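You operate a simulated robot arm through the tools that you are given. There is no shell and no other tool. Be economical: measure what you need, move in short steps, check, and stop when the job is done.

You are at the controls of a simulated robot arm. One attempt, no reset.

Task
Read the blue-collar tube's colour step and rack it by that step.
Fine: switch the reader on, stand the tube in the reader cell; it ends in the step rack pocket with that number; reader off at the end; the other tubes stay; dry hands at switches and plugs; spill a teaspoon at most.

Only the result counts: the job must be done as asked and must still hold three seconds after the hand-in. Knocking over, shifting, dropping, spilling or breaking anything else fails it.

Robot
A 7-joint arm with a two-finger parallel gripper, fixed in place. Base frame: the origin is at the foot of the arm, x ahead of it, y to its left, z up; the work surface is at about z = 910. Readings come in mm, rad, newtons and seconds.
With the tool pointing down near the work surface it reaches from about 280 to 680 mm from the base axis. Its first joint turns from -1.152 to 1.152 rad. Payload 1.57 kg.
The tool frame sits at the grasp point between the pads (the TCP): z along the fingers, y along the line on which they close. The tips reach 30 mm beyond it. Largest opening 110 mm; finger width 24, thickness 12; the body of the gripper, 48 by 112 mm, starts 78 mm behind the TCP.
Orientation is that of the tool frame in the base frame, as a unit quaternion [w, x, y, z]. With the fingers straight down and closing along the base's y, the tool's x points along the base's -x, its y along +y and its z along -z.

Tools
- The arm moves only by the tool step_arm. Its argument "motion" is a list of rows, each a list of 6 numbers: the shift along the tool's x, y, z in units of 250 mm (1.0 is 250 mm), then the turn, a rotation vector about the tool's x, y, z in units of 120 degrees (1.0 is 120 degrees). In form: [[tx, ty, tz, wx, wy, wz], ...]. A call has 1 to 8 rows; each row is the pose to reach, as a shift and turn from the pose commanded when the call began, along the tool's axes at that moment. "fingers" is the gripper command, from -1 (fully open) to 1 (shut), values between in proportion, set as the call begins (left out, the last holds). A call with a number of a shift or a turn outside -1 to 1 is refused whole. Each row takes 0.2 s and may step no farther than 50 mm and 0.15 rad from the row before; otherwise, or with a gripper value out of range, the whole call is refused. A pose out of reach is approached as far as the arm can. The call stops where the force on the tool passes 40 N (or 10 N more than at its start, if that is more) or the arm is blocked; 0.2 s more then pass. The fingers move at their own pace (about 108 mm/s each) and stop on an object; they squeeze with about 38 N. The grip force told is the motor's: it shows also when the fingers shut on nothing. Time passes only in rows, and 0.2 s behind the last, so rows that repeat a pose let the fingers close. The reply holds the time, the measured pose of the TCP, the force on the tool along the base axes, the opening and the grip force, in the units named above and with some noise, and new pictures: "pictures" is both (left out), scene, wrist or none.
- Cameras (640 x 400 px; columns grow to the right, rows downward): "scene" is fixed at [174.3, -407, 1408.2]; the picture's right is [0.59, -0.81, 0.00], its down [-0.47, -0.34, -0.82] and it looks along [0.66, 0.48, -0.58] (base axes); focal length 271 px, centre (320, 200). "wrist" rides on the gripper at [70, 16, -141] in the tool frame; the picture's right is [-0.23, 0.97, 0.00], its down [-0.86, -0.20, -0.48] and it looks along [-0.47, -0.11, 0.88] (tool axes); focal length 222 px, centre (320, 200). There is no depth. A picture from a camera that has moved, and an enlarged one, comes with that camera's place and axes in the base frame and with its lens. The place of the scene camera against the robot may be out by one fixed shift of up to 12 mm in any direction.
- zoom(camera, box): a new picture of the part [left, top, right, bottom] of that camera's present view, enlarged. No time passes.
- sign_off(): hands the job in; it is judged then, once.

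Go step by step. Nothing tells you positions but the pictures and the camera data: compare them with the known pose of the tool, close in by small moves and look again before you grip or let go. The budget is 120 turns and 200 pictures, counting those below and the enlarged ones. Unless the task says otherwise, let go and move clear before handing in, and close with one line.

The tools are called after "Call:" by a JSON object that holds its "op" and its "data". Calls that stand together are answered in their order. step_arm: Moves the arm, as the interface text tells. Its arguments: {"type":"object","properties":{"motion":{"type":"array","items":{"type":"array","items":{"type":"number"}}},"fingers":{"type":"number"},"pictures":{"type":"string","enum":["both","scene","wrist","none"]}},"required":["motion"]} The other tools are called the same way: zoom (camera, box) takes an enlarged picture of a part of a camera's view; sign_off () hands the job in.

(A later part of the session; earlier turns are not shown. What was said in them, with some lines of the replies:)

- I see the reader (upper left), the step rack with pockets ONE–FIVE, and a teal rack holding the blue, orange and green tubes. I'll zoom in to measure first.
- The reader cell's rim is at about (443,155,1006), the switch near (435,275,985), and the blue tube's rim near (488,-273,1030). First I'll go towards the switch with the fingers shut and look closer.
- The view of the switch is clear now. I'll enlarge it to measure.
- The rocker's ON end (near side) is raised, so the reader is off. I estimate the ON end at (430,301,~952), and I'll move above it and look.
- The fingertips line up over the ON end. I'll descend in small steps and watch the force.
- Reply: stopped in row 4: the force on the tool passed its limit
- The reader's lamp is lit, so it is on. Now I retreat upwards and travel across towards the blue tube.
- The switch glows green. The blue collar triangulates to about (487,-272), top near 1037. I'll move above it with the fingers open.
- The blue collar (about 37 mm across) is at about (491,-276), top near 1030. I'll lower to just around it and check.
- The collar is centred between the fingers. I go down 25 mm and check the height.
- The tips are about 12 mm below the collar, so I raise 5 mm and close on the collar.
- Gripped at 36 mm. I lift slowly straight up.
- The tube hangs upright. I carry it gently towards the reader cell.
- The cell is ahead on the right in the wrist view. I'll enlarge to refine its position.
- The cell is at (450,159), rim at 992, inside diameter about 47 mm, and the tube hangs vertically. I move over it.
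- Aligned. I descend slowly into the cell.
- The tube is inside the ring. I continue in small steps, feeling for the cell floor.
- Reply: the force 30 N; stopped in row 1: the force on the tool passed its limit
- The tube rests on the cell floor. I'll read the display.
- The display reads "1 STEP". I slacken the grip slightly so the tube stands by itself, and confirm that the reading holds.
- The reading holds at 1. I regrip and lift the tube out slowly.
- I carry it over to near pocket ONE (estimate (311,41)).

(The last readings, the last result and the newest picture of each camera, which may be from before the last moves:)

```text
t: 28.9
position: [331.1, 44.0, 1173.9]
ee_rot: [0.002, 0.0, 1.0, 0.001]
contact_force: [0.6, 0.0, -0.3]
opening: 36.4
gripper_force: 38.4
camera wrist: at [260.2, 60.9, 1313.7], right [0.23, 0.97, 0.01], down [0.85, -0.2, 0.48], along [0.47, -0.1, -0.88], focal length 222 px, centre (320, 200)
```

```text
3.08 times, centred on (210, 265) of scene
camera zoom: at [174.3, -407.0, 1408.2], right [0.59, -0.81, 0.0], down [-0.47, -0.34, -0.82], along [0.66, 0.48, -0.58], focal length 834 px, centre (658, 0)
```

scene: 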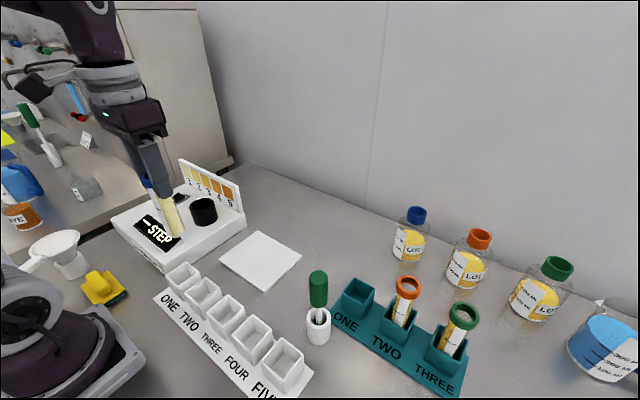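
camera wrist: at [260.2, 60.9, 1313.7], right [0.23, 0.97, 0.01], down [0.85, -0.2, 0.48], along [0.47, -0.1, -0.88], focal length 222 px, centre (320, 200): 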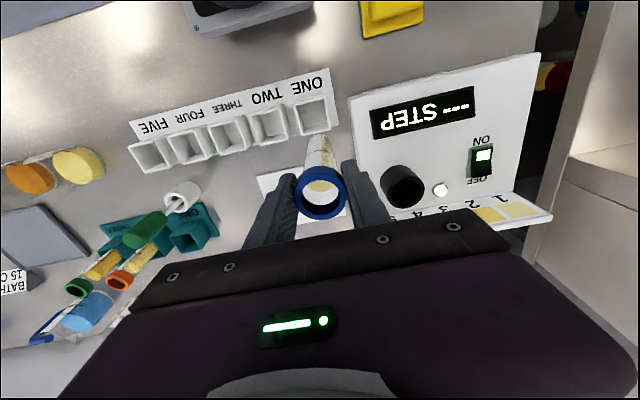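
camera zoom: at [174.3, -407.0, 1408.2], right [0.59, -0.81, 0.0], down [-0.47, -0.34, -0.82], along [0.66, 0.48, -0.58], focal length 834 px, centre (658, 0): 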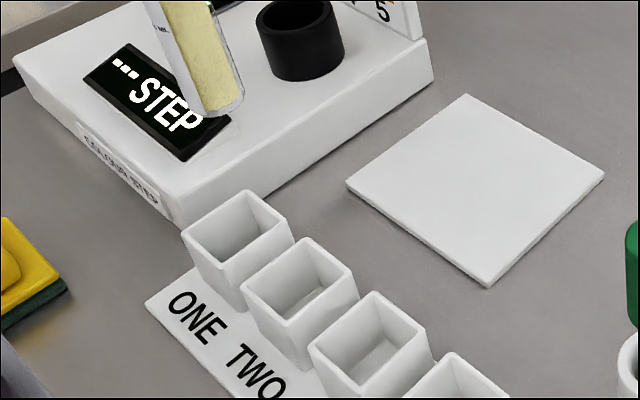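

Pocket ONE measures about (307,39). I move above it.

Call:
{"op": "step_arm", "data": {"motion": [[0.01, -0.003, 0, 0, 0, 0], [0.035, -0.01, 0, 0, 0, 0], [0.065, -0.016, 0, 0, 0, 0], [0.088, -0.02, 0, 0, 0, 0], [0.096, -0.021, 0, 0, 0, 0], [0.096, -0.021, 0.03, 0, 0, 0], [0.096, -0.021, 0.09, 0, 0, 0], [0.096, -0.021, 0.12, 0, 0, 0]]}}

Call:
{"op": "zoom", "data": {"camera": "wrist", "box": [240, 60, 400, 220]}}

Call:
{"op": "zoom", "data": {"camera": "scene", "box": [130, 200, 250, 330]}}

```text
t: 30.7
position: [306.9, 40.4, 1143.8]
ee_rot: [0.002, -0.002, 1.0, 0.003]
contact_force: [-0.4, 0.3, -0.8]
opening: 36.8
gripper_force: 38.6
camera wrist: at [235.7, 55.9, 1283.8], right [0.23, 0.97, 0.01], down [0.85, -0.2, 0.48], along [0.47, -0.1, -0.88], focal length 222 px, centre (320, 200)
```

scene: 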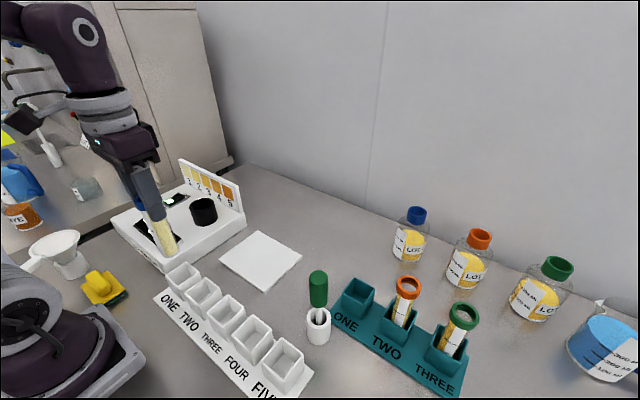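
wrist: 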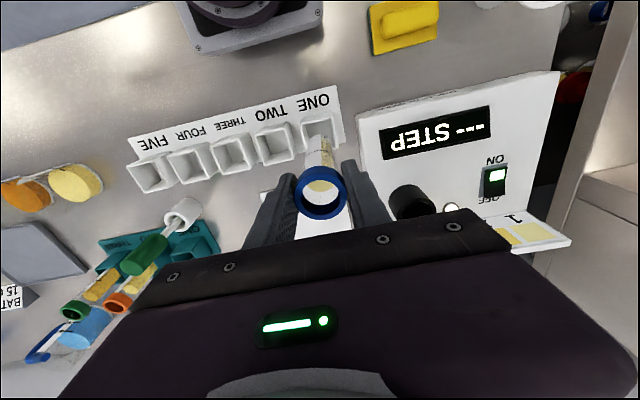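

```text
2.50 times, centred on (320, 140) of wrist
camera zoom: at [235.7, 55.9, 1283.8], right [0.23, 0.97, 0.01], down [0.85, -0.2, 0.48], along [0.47, -0.1, -0.88], focal length 555 px, centre (320, 350)
```

zoom: 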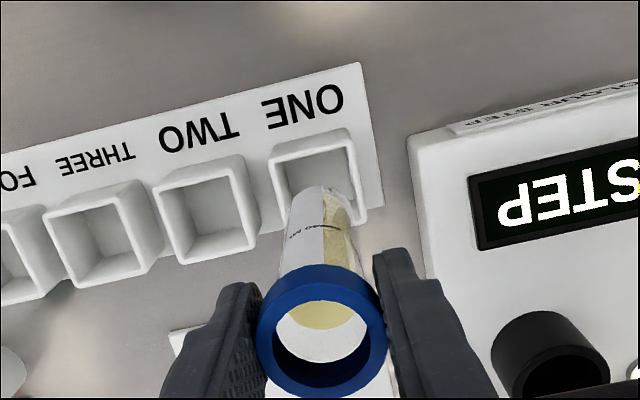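

```text
3.08 times, centred on (190, 265) of scene
camera zoom: at [174.3, -407.0, 1408.2], right [0.59, -0.81, 0.0], down [-0.47, -0.34, -0.82], along [0.66, 0.48, -0.58], focal length 834 px, centre (720, 0)
```

zoom: 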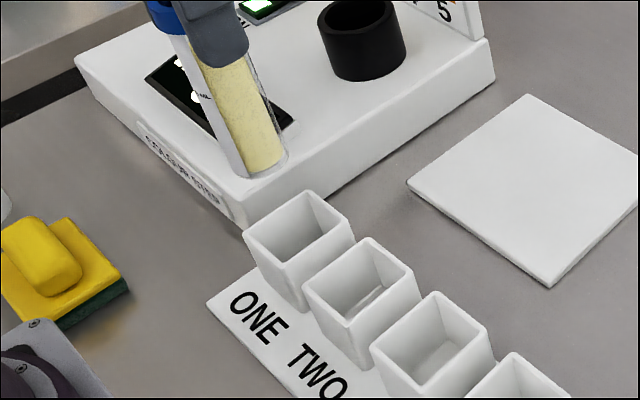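

I'm close; a small correction of about (-2.5,-2.5) mm is due. I apply it, lower until the tube bottom is just above the rim, and look again.

Call:
{"op": "step_arm", "data": {"motion": [[0.01, -0.01, 0.02, 0, 0, 0], [0.01, -0.01, 0.07, 0, 0, 0], [0.01, -0.01, 0.12, 0, 0, 0], [0.01, -0.01, 0.15, 0, 0, 0], [0.01, -0.01, 0.16, 0, 0, 0], [0.01, -0.01, 0.16, 0, 0, 0]]}}

Call:
{"op": "zoom", "data": {"camera": "wrist", "box": [280, 100, 370, 200]}}

Call:
{"op": "zoom", "data": {"camera": "scene", "box": [130, 220, 220, 310]}}

```text
t: 32.1
position: [304.5, 39.2, 1104.9]
ee_rot: [0.003, -0.002, 1.0, 0.003]
contact_force: [-0.1, -0.3, -0.9]
opening: 36.4
gripper_force: 37.9
camera wrist: at [233.1, 53.8, 1244.2], right [0.23, 0.97, 0.01], down [0.85, -0.2, 0.48], along [0.47, -0.1, -0.88], focal length 222 px, centre (320, 200)
```

scene: 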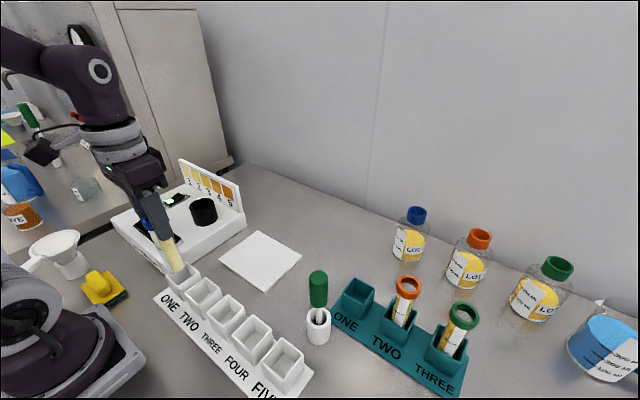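
wrist: 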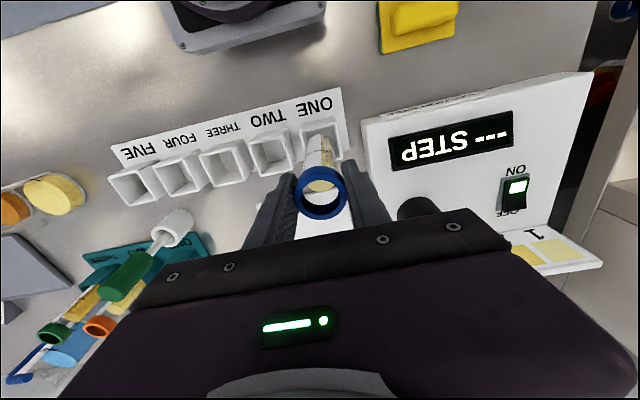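

```text
4.00 times, centred on (325, 150) of wrist
camera zoom: at [233.1, 53.8, 1244.2], right [0.23, 0.97, 0.01], down [0.85, -0.2, 0.48], along [0.47, -0.1, -0.88], focal length 888 px, centre (300, 400)
```

zoom: 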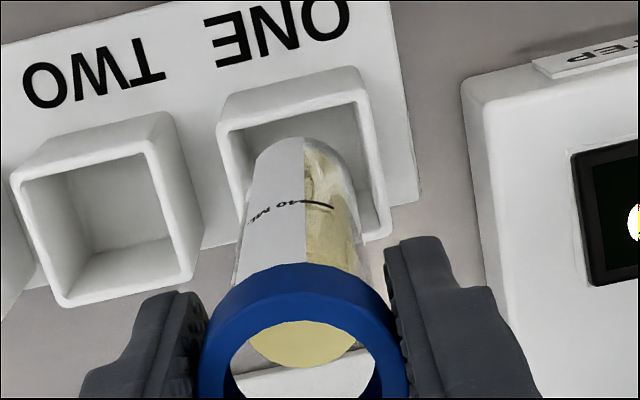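

```text
4.44 times, centred on (175, 265) of scene
camera zoom: at [174.3, -407.0, 1408.2], right [0.59, -0.81, 0.0], down [-0.47, -0.34, -0.82], along [0.66, 0.48, -0.58], focal length 1205 px, centre (964, -89)
```

zoom: 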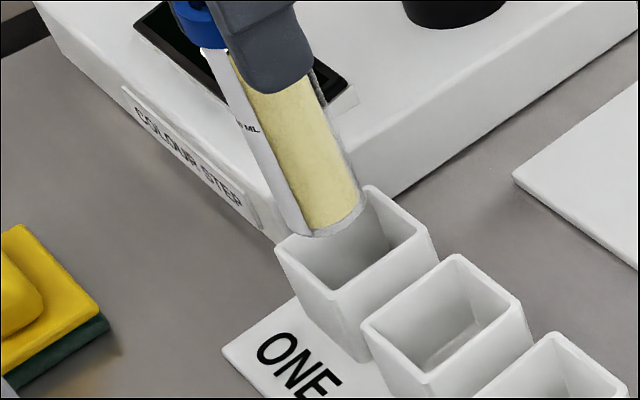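

I need sharper corner readings before inserting.

Call:
{"op": "zoom", "data": {"camera": "wrist", "box": [295, 110, 345, 170]}}

Call:
{"op": "zoom", "data": {"camera": "scene", "box": [160, 245, 200, 285]}}

```text
6.67 times, centred on (320, 140) of wrist
camera zoom: at [233.1, 53.8, 1244.2], right [0.23, 0.97, 0.01], down [0.85, -0.2, 0.48], along [0.47, -0.1, -0.88], focal length 1481 px, centre (320, 600)
```

zoom: 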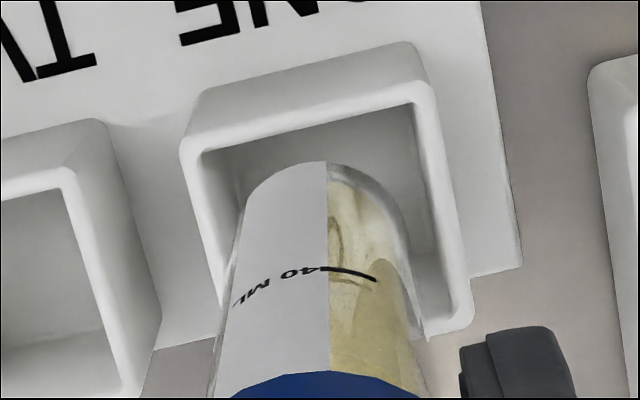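

```text
10.00 times, centred on (180, 265) of scene
camera zoom: at [174.3, -407.0, 1408.2], right [0.59, -0.81, 0.0], down [-0.47, -0.34, -0.82], along [0.66, 0.48, -0.58], focal length 2711 px, centre (1720, -450)
```

zoom: 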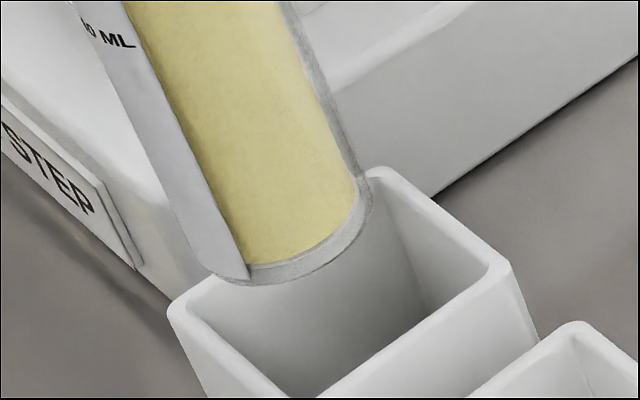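

The pocket opening is about 42 mm across and centred about 3.5 mm further in +x. I correct that and lower 30 mm.

Call:
{"op": "step_arm", "data": {"motion": [[-0.008, 0, 0, 0, 0, 0], [-0.014, 0, 0.01, 0, 0, 0], [-0.014, 0, 0.04, 0, 0, 0], [-0.014, 0, 0.07, 0, 0, 0], [-0.014, 0, 0.1, 0, 0, 0], [-0.014, 0, 0.12, 0, 0, 0], [-0.014, 0, 0.12, 0, 0, 0]]}}

Call:
{"op": "zoom", "data": {"camera": "wrist", "box": [280, 100, 370, 200]}}

Call:
{"op": "zoom", "data": {"camera": "scene", "box": [130, 220, 220, 310]}}

```text
t: 33.7
position: [307.9, 38.8, 1072.7]
ee_rot: [0.002, -0.001, 1.0, 0.002]
contact_force: [0.1, 0.2, -0.2]
opening: 36.6
gripper_force: 38.0
camera wrist: at [236.6, 53.5, 1214.1], right [0.23, 0.97, 0.01], down [0.85, -0.2, 0.48], along [0.47, -0.1, -0.88], focal length 222 px, centre (320, 200)
```

scene: 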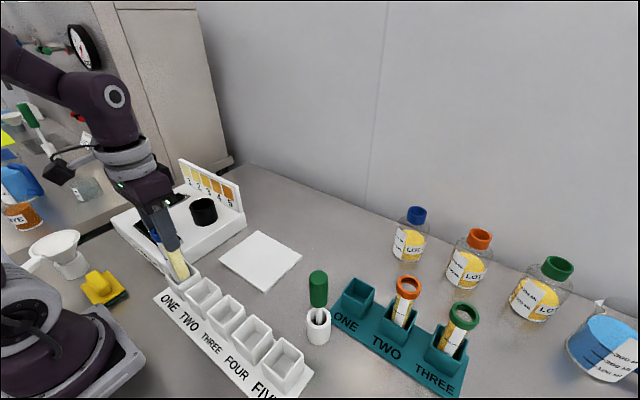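
wrist: 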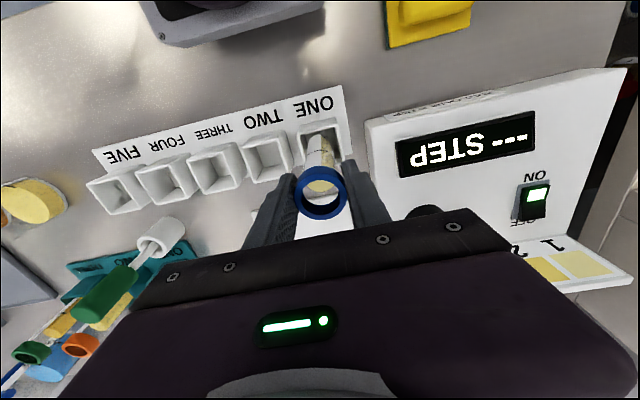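

```text
4.00 times, centred on (325, 150) of wrist
camera zoom: at [236.6, 53.5, 1214.1], right [0.23, 0.97, 0.01], down [0.85, -0.2, 0.48], along [0.47, -0.1, -0.88], focal length 888 px, centre (300, 400)
```

zoom: 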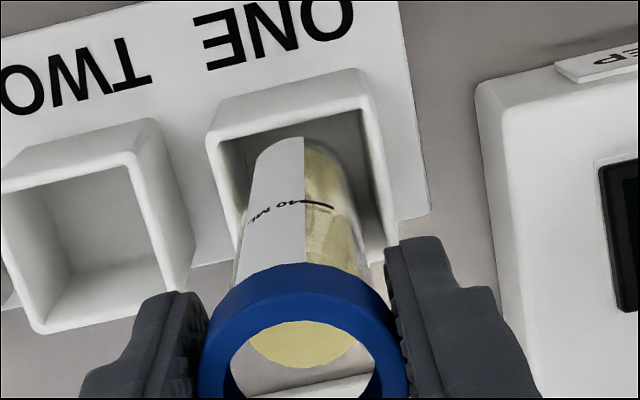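

```text
4.44 times, centred on (175, 265) of scene
camera zoom: at [174.3, -407.0, 1408.2], right [0.59, -0.81, 0.0], down [-0.47, -0.34, -0.82], along [0.66, 0.48, -0.58], focal length 1205 px, centre (964, -89)
```

zoom: 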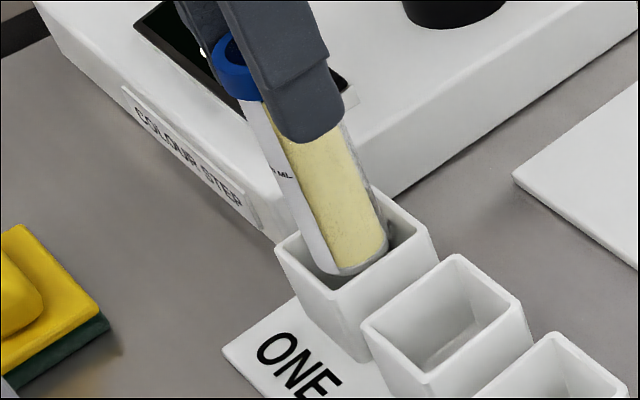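

The tube bottom has entered the pocket without contact. I lower further, then feel for the floor.

Call:
{"op": "step_arm", "data": {"motion": [[-0.005, 0, 0.02, 0, 0, 0], [-0.005, 0, 0.05, 0, 0, 0], [-0.005, 0, 0.08, 0, 0, 0], [-0.005, 0, 0.1, 0, 0, 0], [-0.005, 0, 0.1, 0, 0, 0]]}}

Call:
{"op": "zoom", "data": {"camera": "scene", "box": [130, 220, 220, 310]}}

Call:
{"op": "zoom", "data": {"camera": "wrist", "box": [280, 100, 370, 200]}}

```text
t: 34.9
position: [309.0, 39.4, 1048.4]
ee_rot: [0.003, -0.001, 1.0, 0.001]
contact_force: [0.3, -0.3, 0.6]
opening: 36.6
gripper_force: 38.0
camera wrist: at [237.8, 54.3, 1188.9], right [0.23, 0.97, 0.01], down [0.85, -0.2, 0.48], along [0.47, -0.1, -0.88], focal length 222 px, centre (320, 200)
```

scene: 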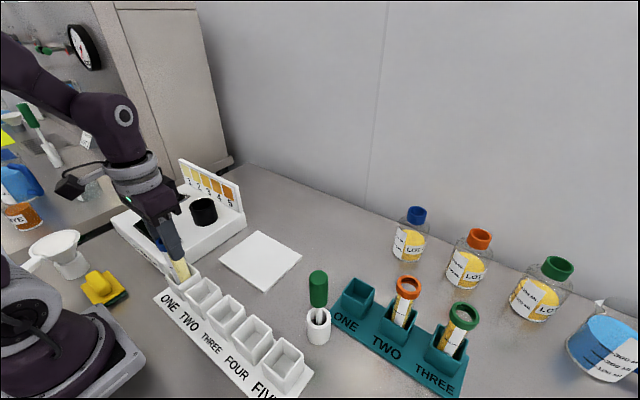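
wrist: 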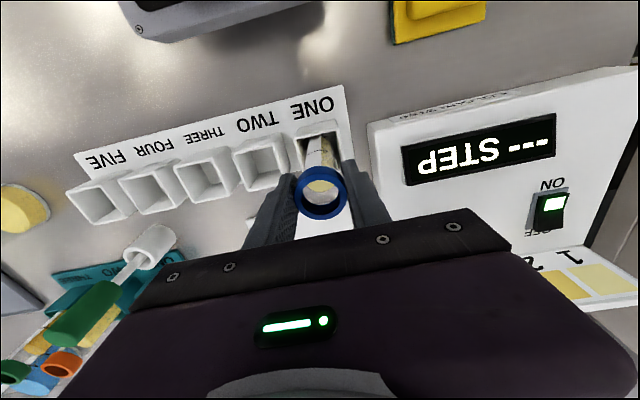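

```text
4.44 times, centred on (175, 265) of scene
camera zoom: at [174.3, -407.0, 1408.2], right [0.59, -0.81, 0.0], down [-0.47, -0.34, -0.82], along [0.66, 0.48, -0.58], focal length 1205 px, centre (964, -89)
```

zoom: 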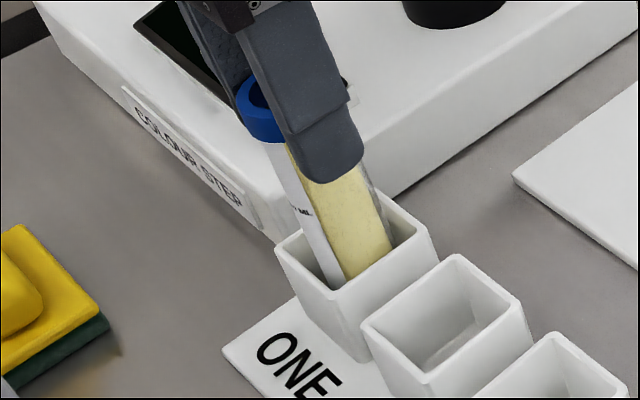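

```text
4.00 times, centred on (325, 150) of wrist
camera zoom: at [237.8, 54.3, 1188.9], right [0.23, 0.97, 0.01], down [0.85, -0.2, 0.48], along [0.47, -0.1, -0.88], focal length 888 px, centre (300, 400)
```

zoom: 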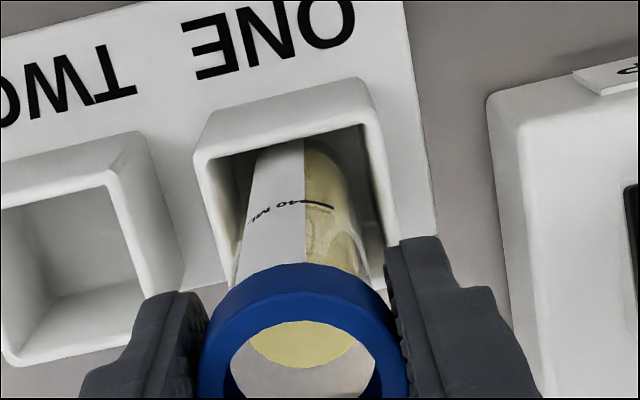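

It is well centred. I continue the last few millimetres.

Call:
{"op": "step_arm", "data": {"motion": [[0, 0, 0.01, 0, 0, 0], [0, 0, 0.02, 0, 0, 0], [0, 0, 0.02, 0, 0, 0]], "pictures": "none"}}

Call:
{"op": "step_arm", "data": {"motion": [[0, 0, 0.008, 0, 0, 0], [0, 0, 0.012, 0, 0, 0], [0, 0, 0.012, 0, 0, 0]], "pictures": "none"}}

```text
t: 35.7
position: [309.5, 38.8, 1043.7]
ee_rot: [0.003, -0.001, 1.0, 0.001]
contact_force: [0.2, -1.1, -0.3]
opening: 36.6
gripper_force: 37.8
```

```text
t: 36.5
position: [308.6, 39.4, 1042.6]
ee_rot: [0.003, -0.001, 1.0, 0.002]
contact_force: [0.2, -0.1, -0.3]
opening: 36.9
gripper_force: 38.4
```

Call:
{"op": "step_arm", "data": {"motion": [[0, 0, 0.006, 0, 0, 0], [0, 0, 0.012, 0, 0, 0], [0, 0, 0.012, 0, 0, 0]], "pictures": "none"}}

```text
t: 37.3
position: [308.5, 38.7, 1036.9]
ee_rot: [0.002, -0.001, 1.0, 0.003]
contact_force: [-0.4, 0.5, 0.2]
opening: 36.6
gripper_force: 38.1
```

No floor contact yet, so I carry on in 2–3 mm steps.

Call:
{"op": "step_arm", "data": {"motion": [[0, 0, 0.006, 0, 0, 0], [0, 0, 0.012, 0, 0, 0], [0, 0, 0.012, 0, 0, 0]], "pictures": "scene"}}

Call:
{"op": "zoom", "data": {"camera": "scene", "box": [130, 220, 220, 310]}}

```text
t: 38.1
position: [310.9, 39.3, 1035.8]
ee_rot: [0.005, -0.001, 1.0, 0.003]
contact_force: [-0.5, -1.0, 31.0]
opening: 36.6
gripper_force: 38.0
```

scene: 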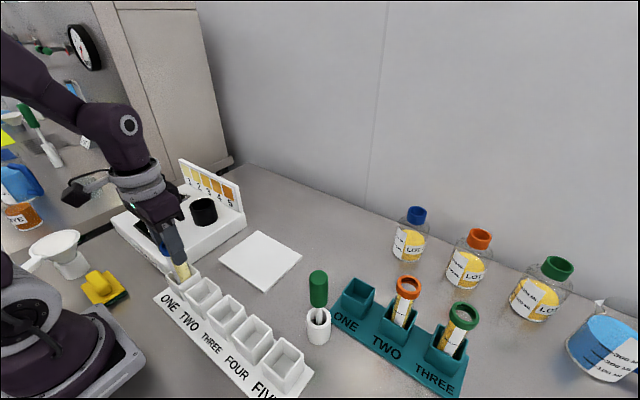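

```text
4.44 times, centred on (175, 265) of scene
camera zoom: at [174.0, -407.1, 1408.2], right [0.59, -0.81, 0.0], down [-0.47, -0.34, -0.82], along [0.66, 0.48, -0.58], focal length 1205 px, centre (964, -89)
```

zoom: 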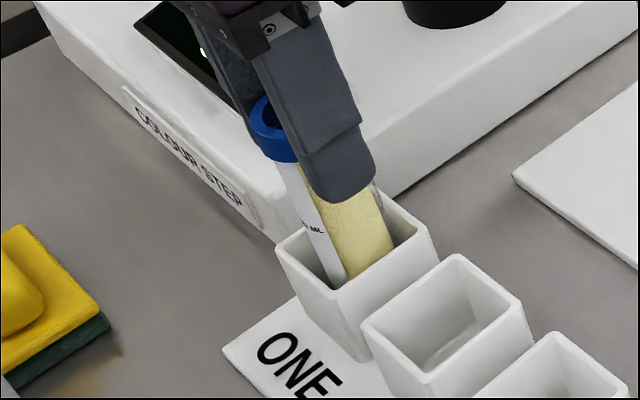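

It is seated on the pocket floor at about 1036. I relieve the pressure and open the fingers.

Call:
{"op": "step_arm", "data": {"motion": [[0, 0, -0.008, 0, 0, 0], [0, 0, -0.008, 0, 0, 0]], "pictures": "none"}}

Call:
{"op": "step_arm", "data": {"motion": [[0, 0, 0, 0, 0, 0], [0, 0, 0, 0, 0, 0], [0, 0, 0, 0, 0, 0], [0, 0, 0, 0, 0, 0]], "fingers": -0.15}}

```text
t: 38.7
position: [309.3, 39.2, 1037.6]
ee_rot: [0.002, 0.0, 1.0, 0.002]
contact_force: [0.2, -0.3, -1.1]
opening: 36.8
gripper_force: 38.0
```

```text
t: 39.7
position: [308.9, 38.7, 1037.7]
ee_rot: [0.002, 0.0, 1.0, 0.002]
contact_force: [0.2, 0.0, -0.1]
opening: 63.2
gripper_force: 0.2
camera wrist: at [238.5, 54.2, 1177.5], right [0.23, 0.97, 0.01], down [0.85, -0.2, 0.48], along [0.47, -0.1, -0.88], focal length 222 px, centre (320, 200)
```

scene: 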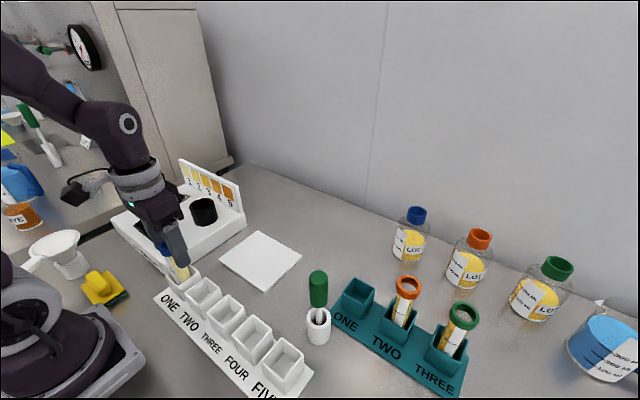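
wrist: 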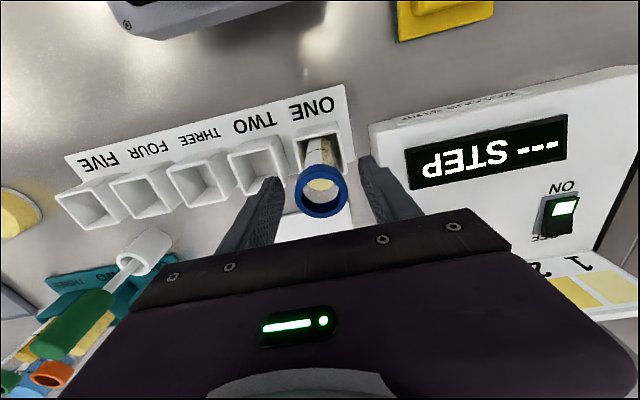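

It is released and standing upright. I rise straight up and go to the switch to turn the reader off.

Call:
{"op": "step_arm", "data": {"motion": [[0, 0, -0.04, 0, 0, 0], [0, 0, -0.12, 0, 0, 0], [0, 0, -0.25, 0, 0, 0], [0, 0, -0.4, 0, 0, 0], [0, 0, -0.55, 0, 0, 0], [-0.05, 0.05, -0.6, 0, 0, 0], [-0.15, 0.17, -0.6, 0, 0, 0], [-0.25, 0.3, -0.6, 0, 0, 0]]}}

Call:
{"op": "step_arm", "data": {"motion": [[-0.1, 0.13, 0, 0, 0, 0], [-0.2, 0.28, 0, 0, 0, 0], [-0.28, 0.43, 0, 0, 0, 0], [-0.35, 0.58, 0, 0, 0, 0], [-0.39, 0.7, 0, 0, 0, 0], [-0.398, 0.75, 0.1, 0, 0, 0], [-0.398, 0.75, 0.28, 0, 0, 0], [-0.398, 0.75, 0.4, 0, 0, 0]], "fingers": 1}}

Call:
{"op": "zoom", "data": {"camera": "wrist", "box": [250, 80, 400, 220]}}

```text
t: 41.5
position: [370.2, 113.8, 1187.9]
ee_rot: [0.003, -0.001, 1.0, 0.002]
contact_force: [0.4, 0.3, 0.7]
opening: 63.3
gripper_force: 0.1
camera wrist: at [299.9, 130.7, 1328.0], right [0.23, 0.97, 0.0], down [0.85, -0.2, 0.48], along [0.47, -0.1, -0.88], focal length 222 px, centre (320, 200)
```

scene: 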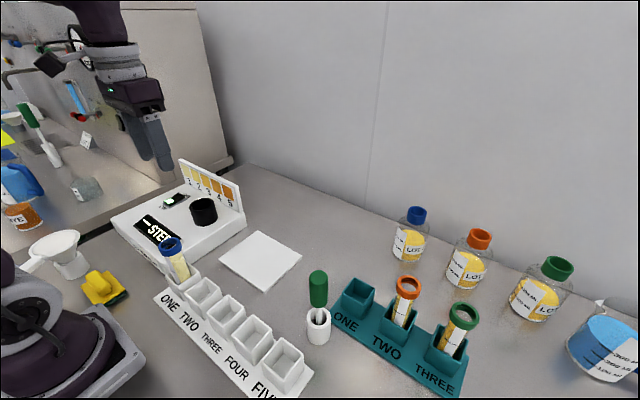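
wrist: 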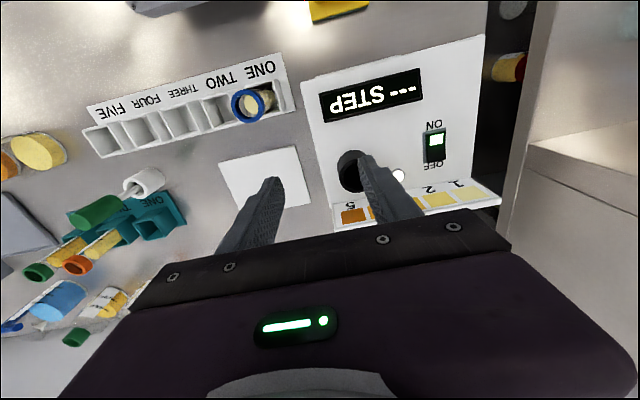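

```text
t: 43.3
position: [470.3, 303.1, 1087.9]
ee_rot: [0.003, 0.0, 1.0, 0.001]
contact_force: [-0.4, -1.0, -0.2]
opening: 0.0
gripper_force: 21.7
camera wrist: at [399.9, 318.0, 1228.6], right [0.23, 0.97, 0.01], down [0.85, -0.2, 0.48], along [0.47, -0.1, -0.88], focal length 222 px, centre (320, 200)
```

scene: 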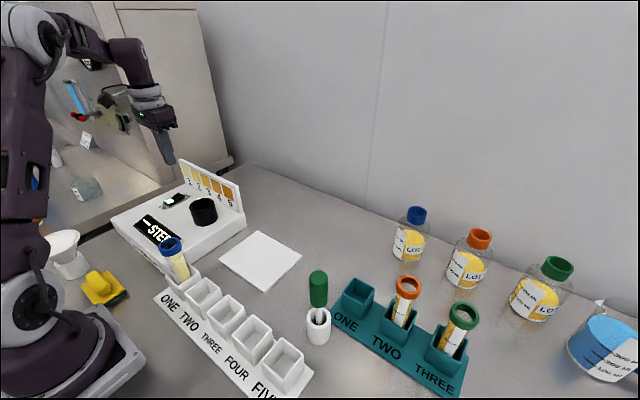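
wrist: 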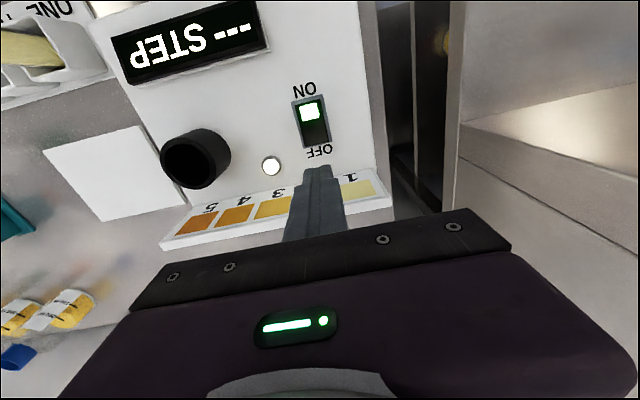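

```text
2.86 times, centred on (325, 150) of wrist
camera zoom: at [399.9, 318.0, 1228.6], right [0.23, 0.97, 0.01], down [0.85, -0.2, 0.48], along [0.47, -0.1, -0.88], focal length 635 px, centre (306, 343)
```

zoom: 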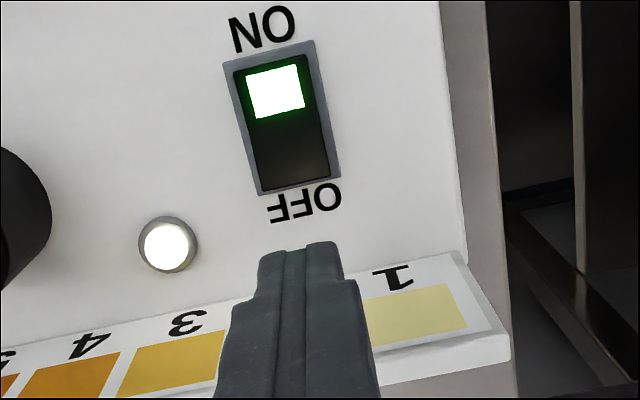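

The rocker's OFF end is at about (463,300). I shift and descend part-way to check clearance from the colour-chart panel.

Call:
{"op": "step_arm", "data": {"motion": [[0.02, -0.008, 0.02, 0, 0, 0], [0.036, -0.012, 0.08, 0, 0, 0], [0.036, -0.012, 0.16, 0, 0, 0], [0.036, -0.012, 0.22, 0, 0, 0], [0.036, -0.012, 0.25, 0, 0, 0]]}}

Call:
{"op": "zoom", "data": {"camera": "scene", "box": [140, 140, 240, 240]}}

Call:
{"op": "zoom", "data": {"camera": "wrist", "box": [250, 80, 400, 220]}}

```text
t: 44.5
position: [463.2, 298.9, 1025.8]
ee_rot: [0.003, -0.001, 1.0, 0.002]
contact_force: [0.1, 0.0, -0.2]
opening: 0.3
gripper_force: 21.6
camera wrist: at [391.8, 313.2, 1166.2], right [0.23, 0.97, 0.01], down [0.85, -0.2, 0.48], along [0.47, -0.1, -0.88], focal length 222 px, centre (320, 200)
```

scene: 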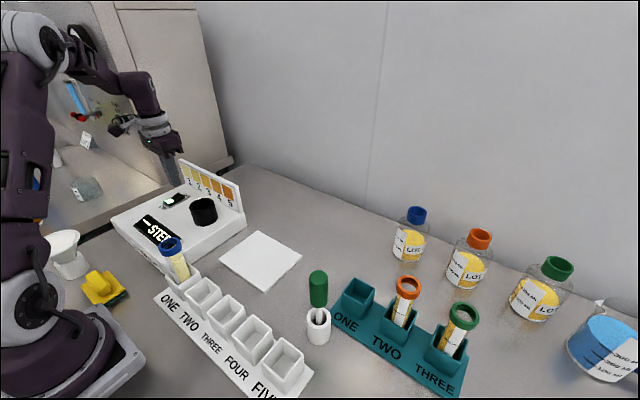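
wrist: 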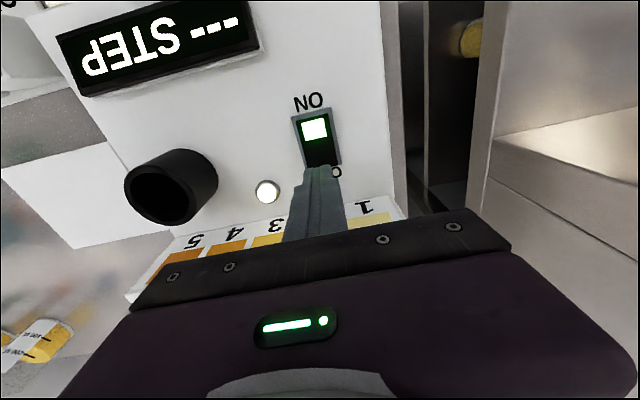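

```text
4.00 times, centred on (190, 190) of scene
camera zoom: at [174.3, -407.0, 1408.2], right [0.59, -0.81, 0.0], down [-0.47, -0.34, -0.82], along [0.66, 0.48, -0.58], focal length 1084 px, centre (840, 240)
```

zoom: 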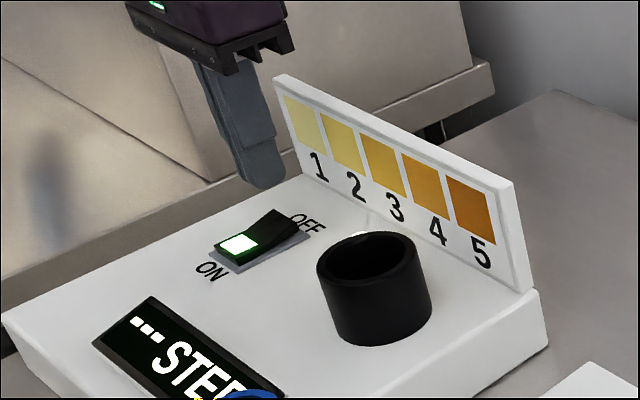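

```text
2.86 times, centred on (325, 150) of wrist
camera zoom: at [391.8, 313.2, 1166.2], right [0.23, 0.97, 0.01], down [0.85, -0.2, 0.48], along [0.47, -0.1, -0.88], focal length 635 px, centre (306, 343)
```

zoom: 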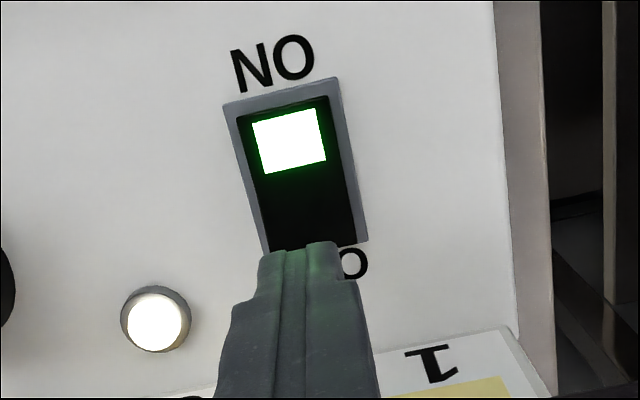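

I shift 5 mm nearer so the tips press well on the rocker's raised OFF end, then press.

Call:
{"op": "step_arm", "data": {"motion": [[0.02, 0.006, 0.04, 0, 0, 0], [0.02, 0.006, 0.09, 0, 0, 0], [0.02, 0.006, 0.12, 0, 0, 0], [0.02, 0.006, 0.14, 0, 0, 0], [0.02, 0.006, 0.16, 0, 0, 0], [0.02, 0.006, 0.17, 0, 0, 0], [0.02, 0.006, 0.18, 0, 0, 0]]}}

```text
t: 45.7
position: [458.0, 300.4, 992.2]
ee_rot: [0.006, 0.001, 1.0, 0.004]
contact_force: [-2.4, -1.4, 6.5]
opening: 0.0
gripper_force: 21.6
stopped in row 5: the force on the tool passed its limit (the readings are from after the stop); the commanded pose is now the measured one
camera wrist: at [387.1, 314.9, 1132.0], right [0.23, 0.97, 0.01], down [0.85, -0.2, 0.49], along [0.48, -0.1, -0.87], focal length 222 px, centre (320, 200)
```

scene: 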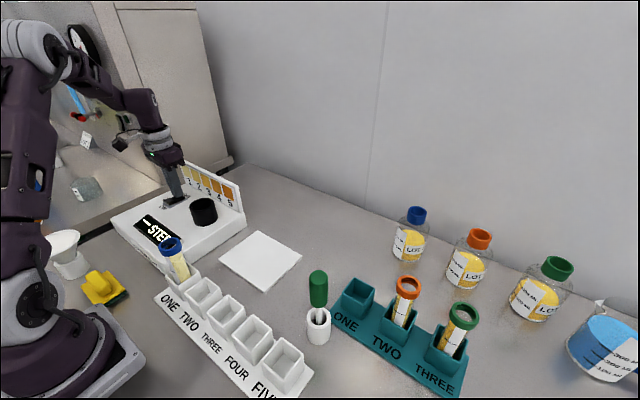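
wrist: 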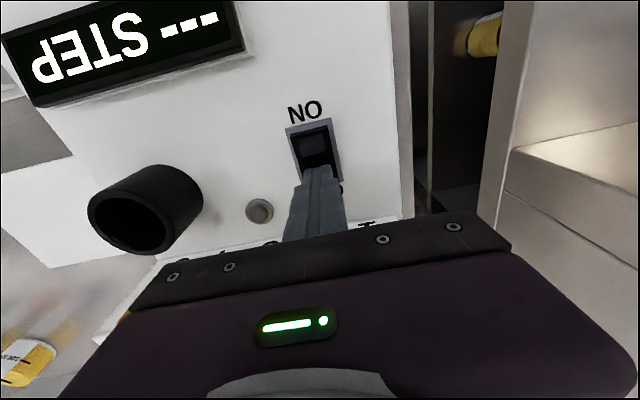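

The lamp and switch glow are out, so the reader is off. I retreat and check the final state.

Call:
{"op": "step_arm", "data": {"motion": [[0, 0, -0.1, 0, 0, 0], [0, 0, -0.25, 0, 0, 0], [0, 0, -0.4, 0, 0, 0], [0, 0, -0.55, 0, 0, 0], [0.05, -0.1, -0.65, 0, 0, 0], [0.1, -0.25, -0.7, 0, 0, 0], [0.1, -0.4, -0.7, 0, 0, 0], [0.1, -0.4, -0.7, 0, 0, 0]]}}

Call:
{"op": "zoom", "data": {"camera": "scene", "box": [110, 150, 270, 310]}}

```text
t: 47.5
position: [430.9, 199.7, 1166.6]
ee_rot: [0.005, 0.0, 1.0, 0.004]
contact_force: [0.9, -0.1, -0.1]
opening: 0.1
gripper_force: 21.4
camera wrist: at [359.1, 214.7, 1306.5], right [0.23, 0.97, 0.01], down [0.85, -0.2, 0.49], along [0.48, -0.1, -0.87], focal length 222 px, centre (320, 200)
```

scene: 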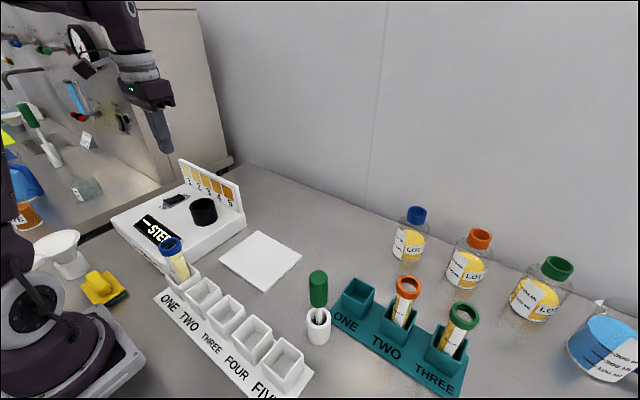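
wrist: 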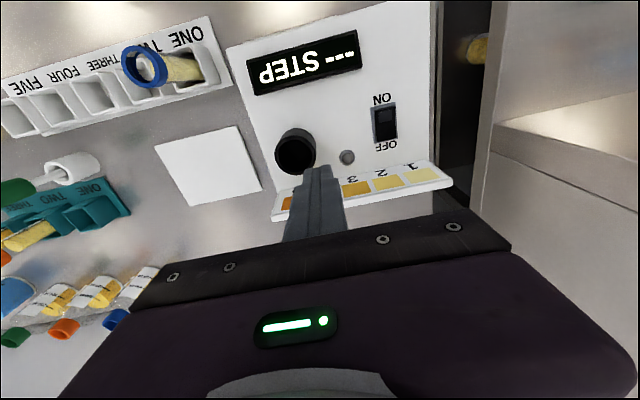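

```text
2.50 times, centred on (190, 230) of scene
camera zoom: at [174.2, -407.0, 1408.2], right [0.59, -0.81, 0.0], down [-0.47, -0.34, -0.82], along [0.66, 0.48, -0.58], focal length 678 px, centre (645, 125)
```

zoom: 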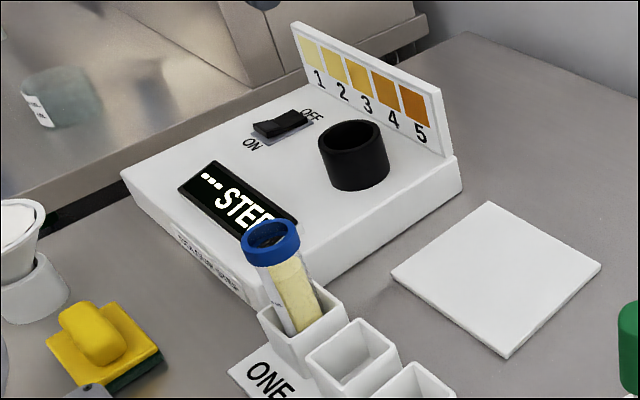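

The blue tube stands in pocket ONE, the reader is off with its lamp out, and the other tubes are where they were. The hand is clear, so I hand in.

Call:
{"op": "sign_off", "data": {}}

```text
The job is handed in.
```

The blue-collar tube read step 1 and now stands in step rack pocket ONE. The reader is off, the other tubes were left in place, and I saw no spills.
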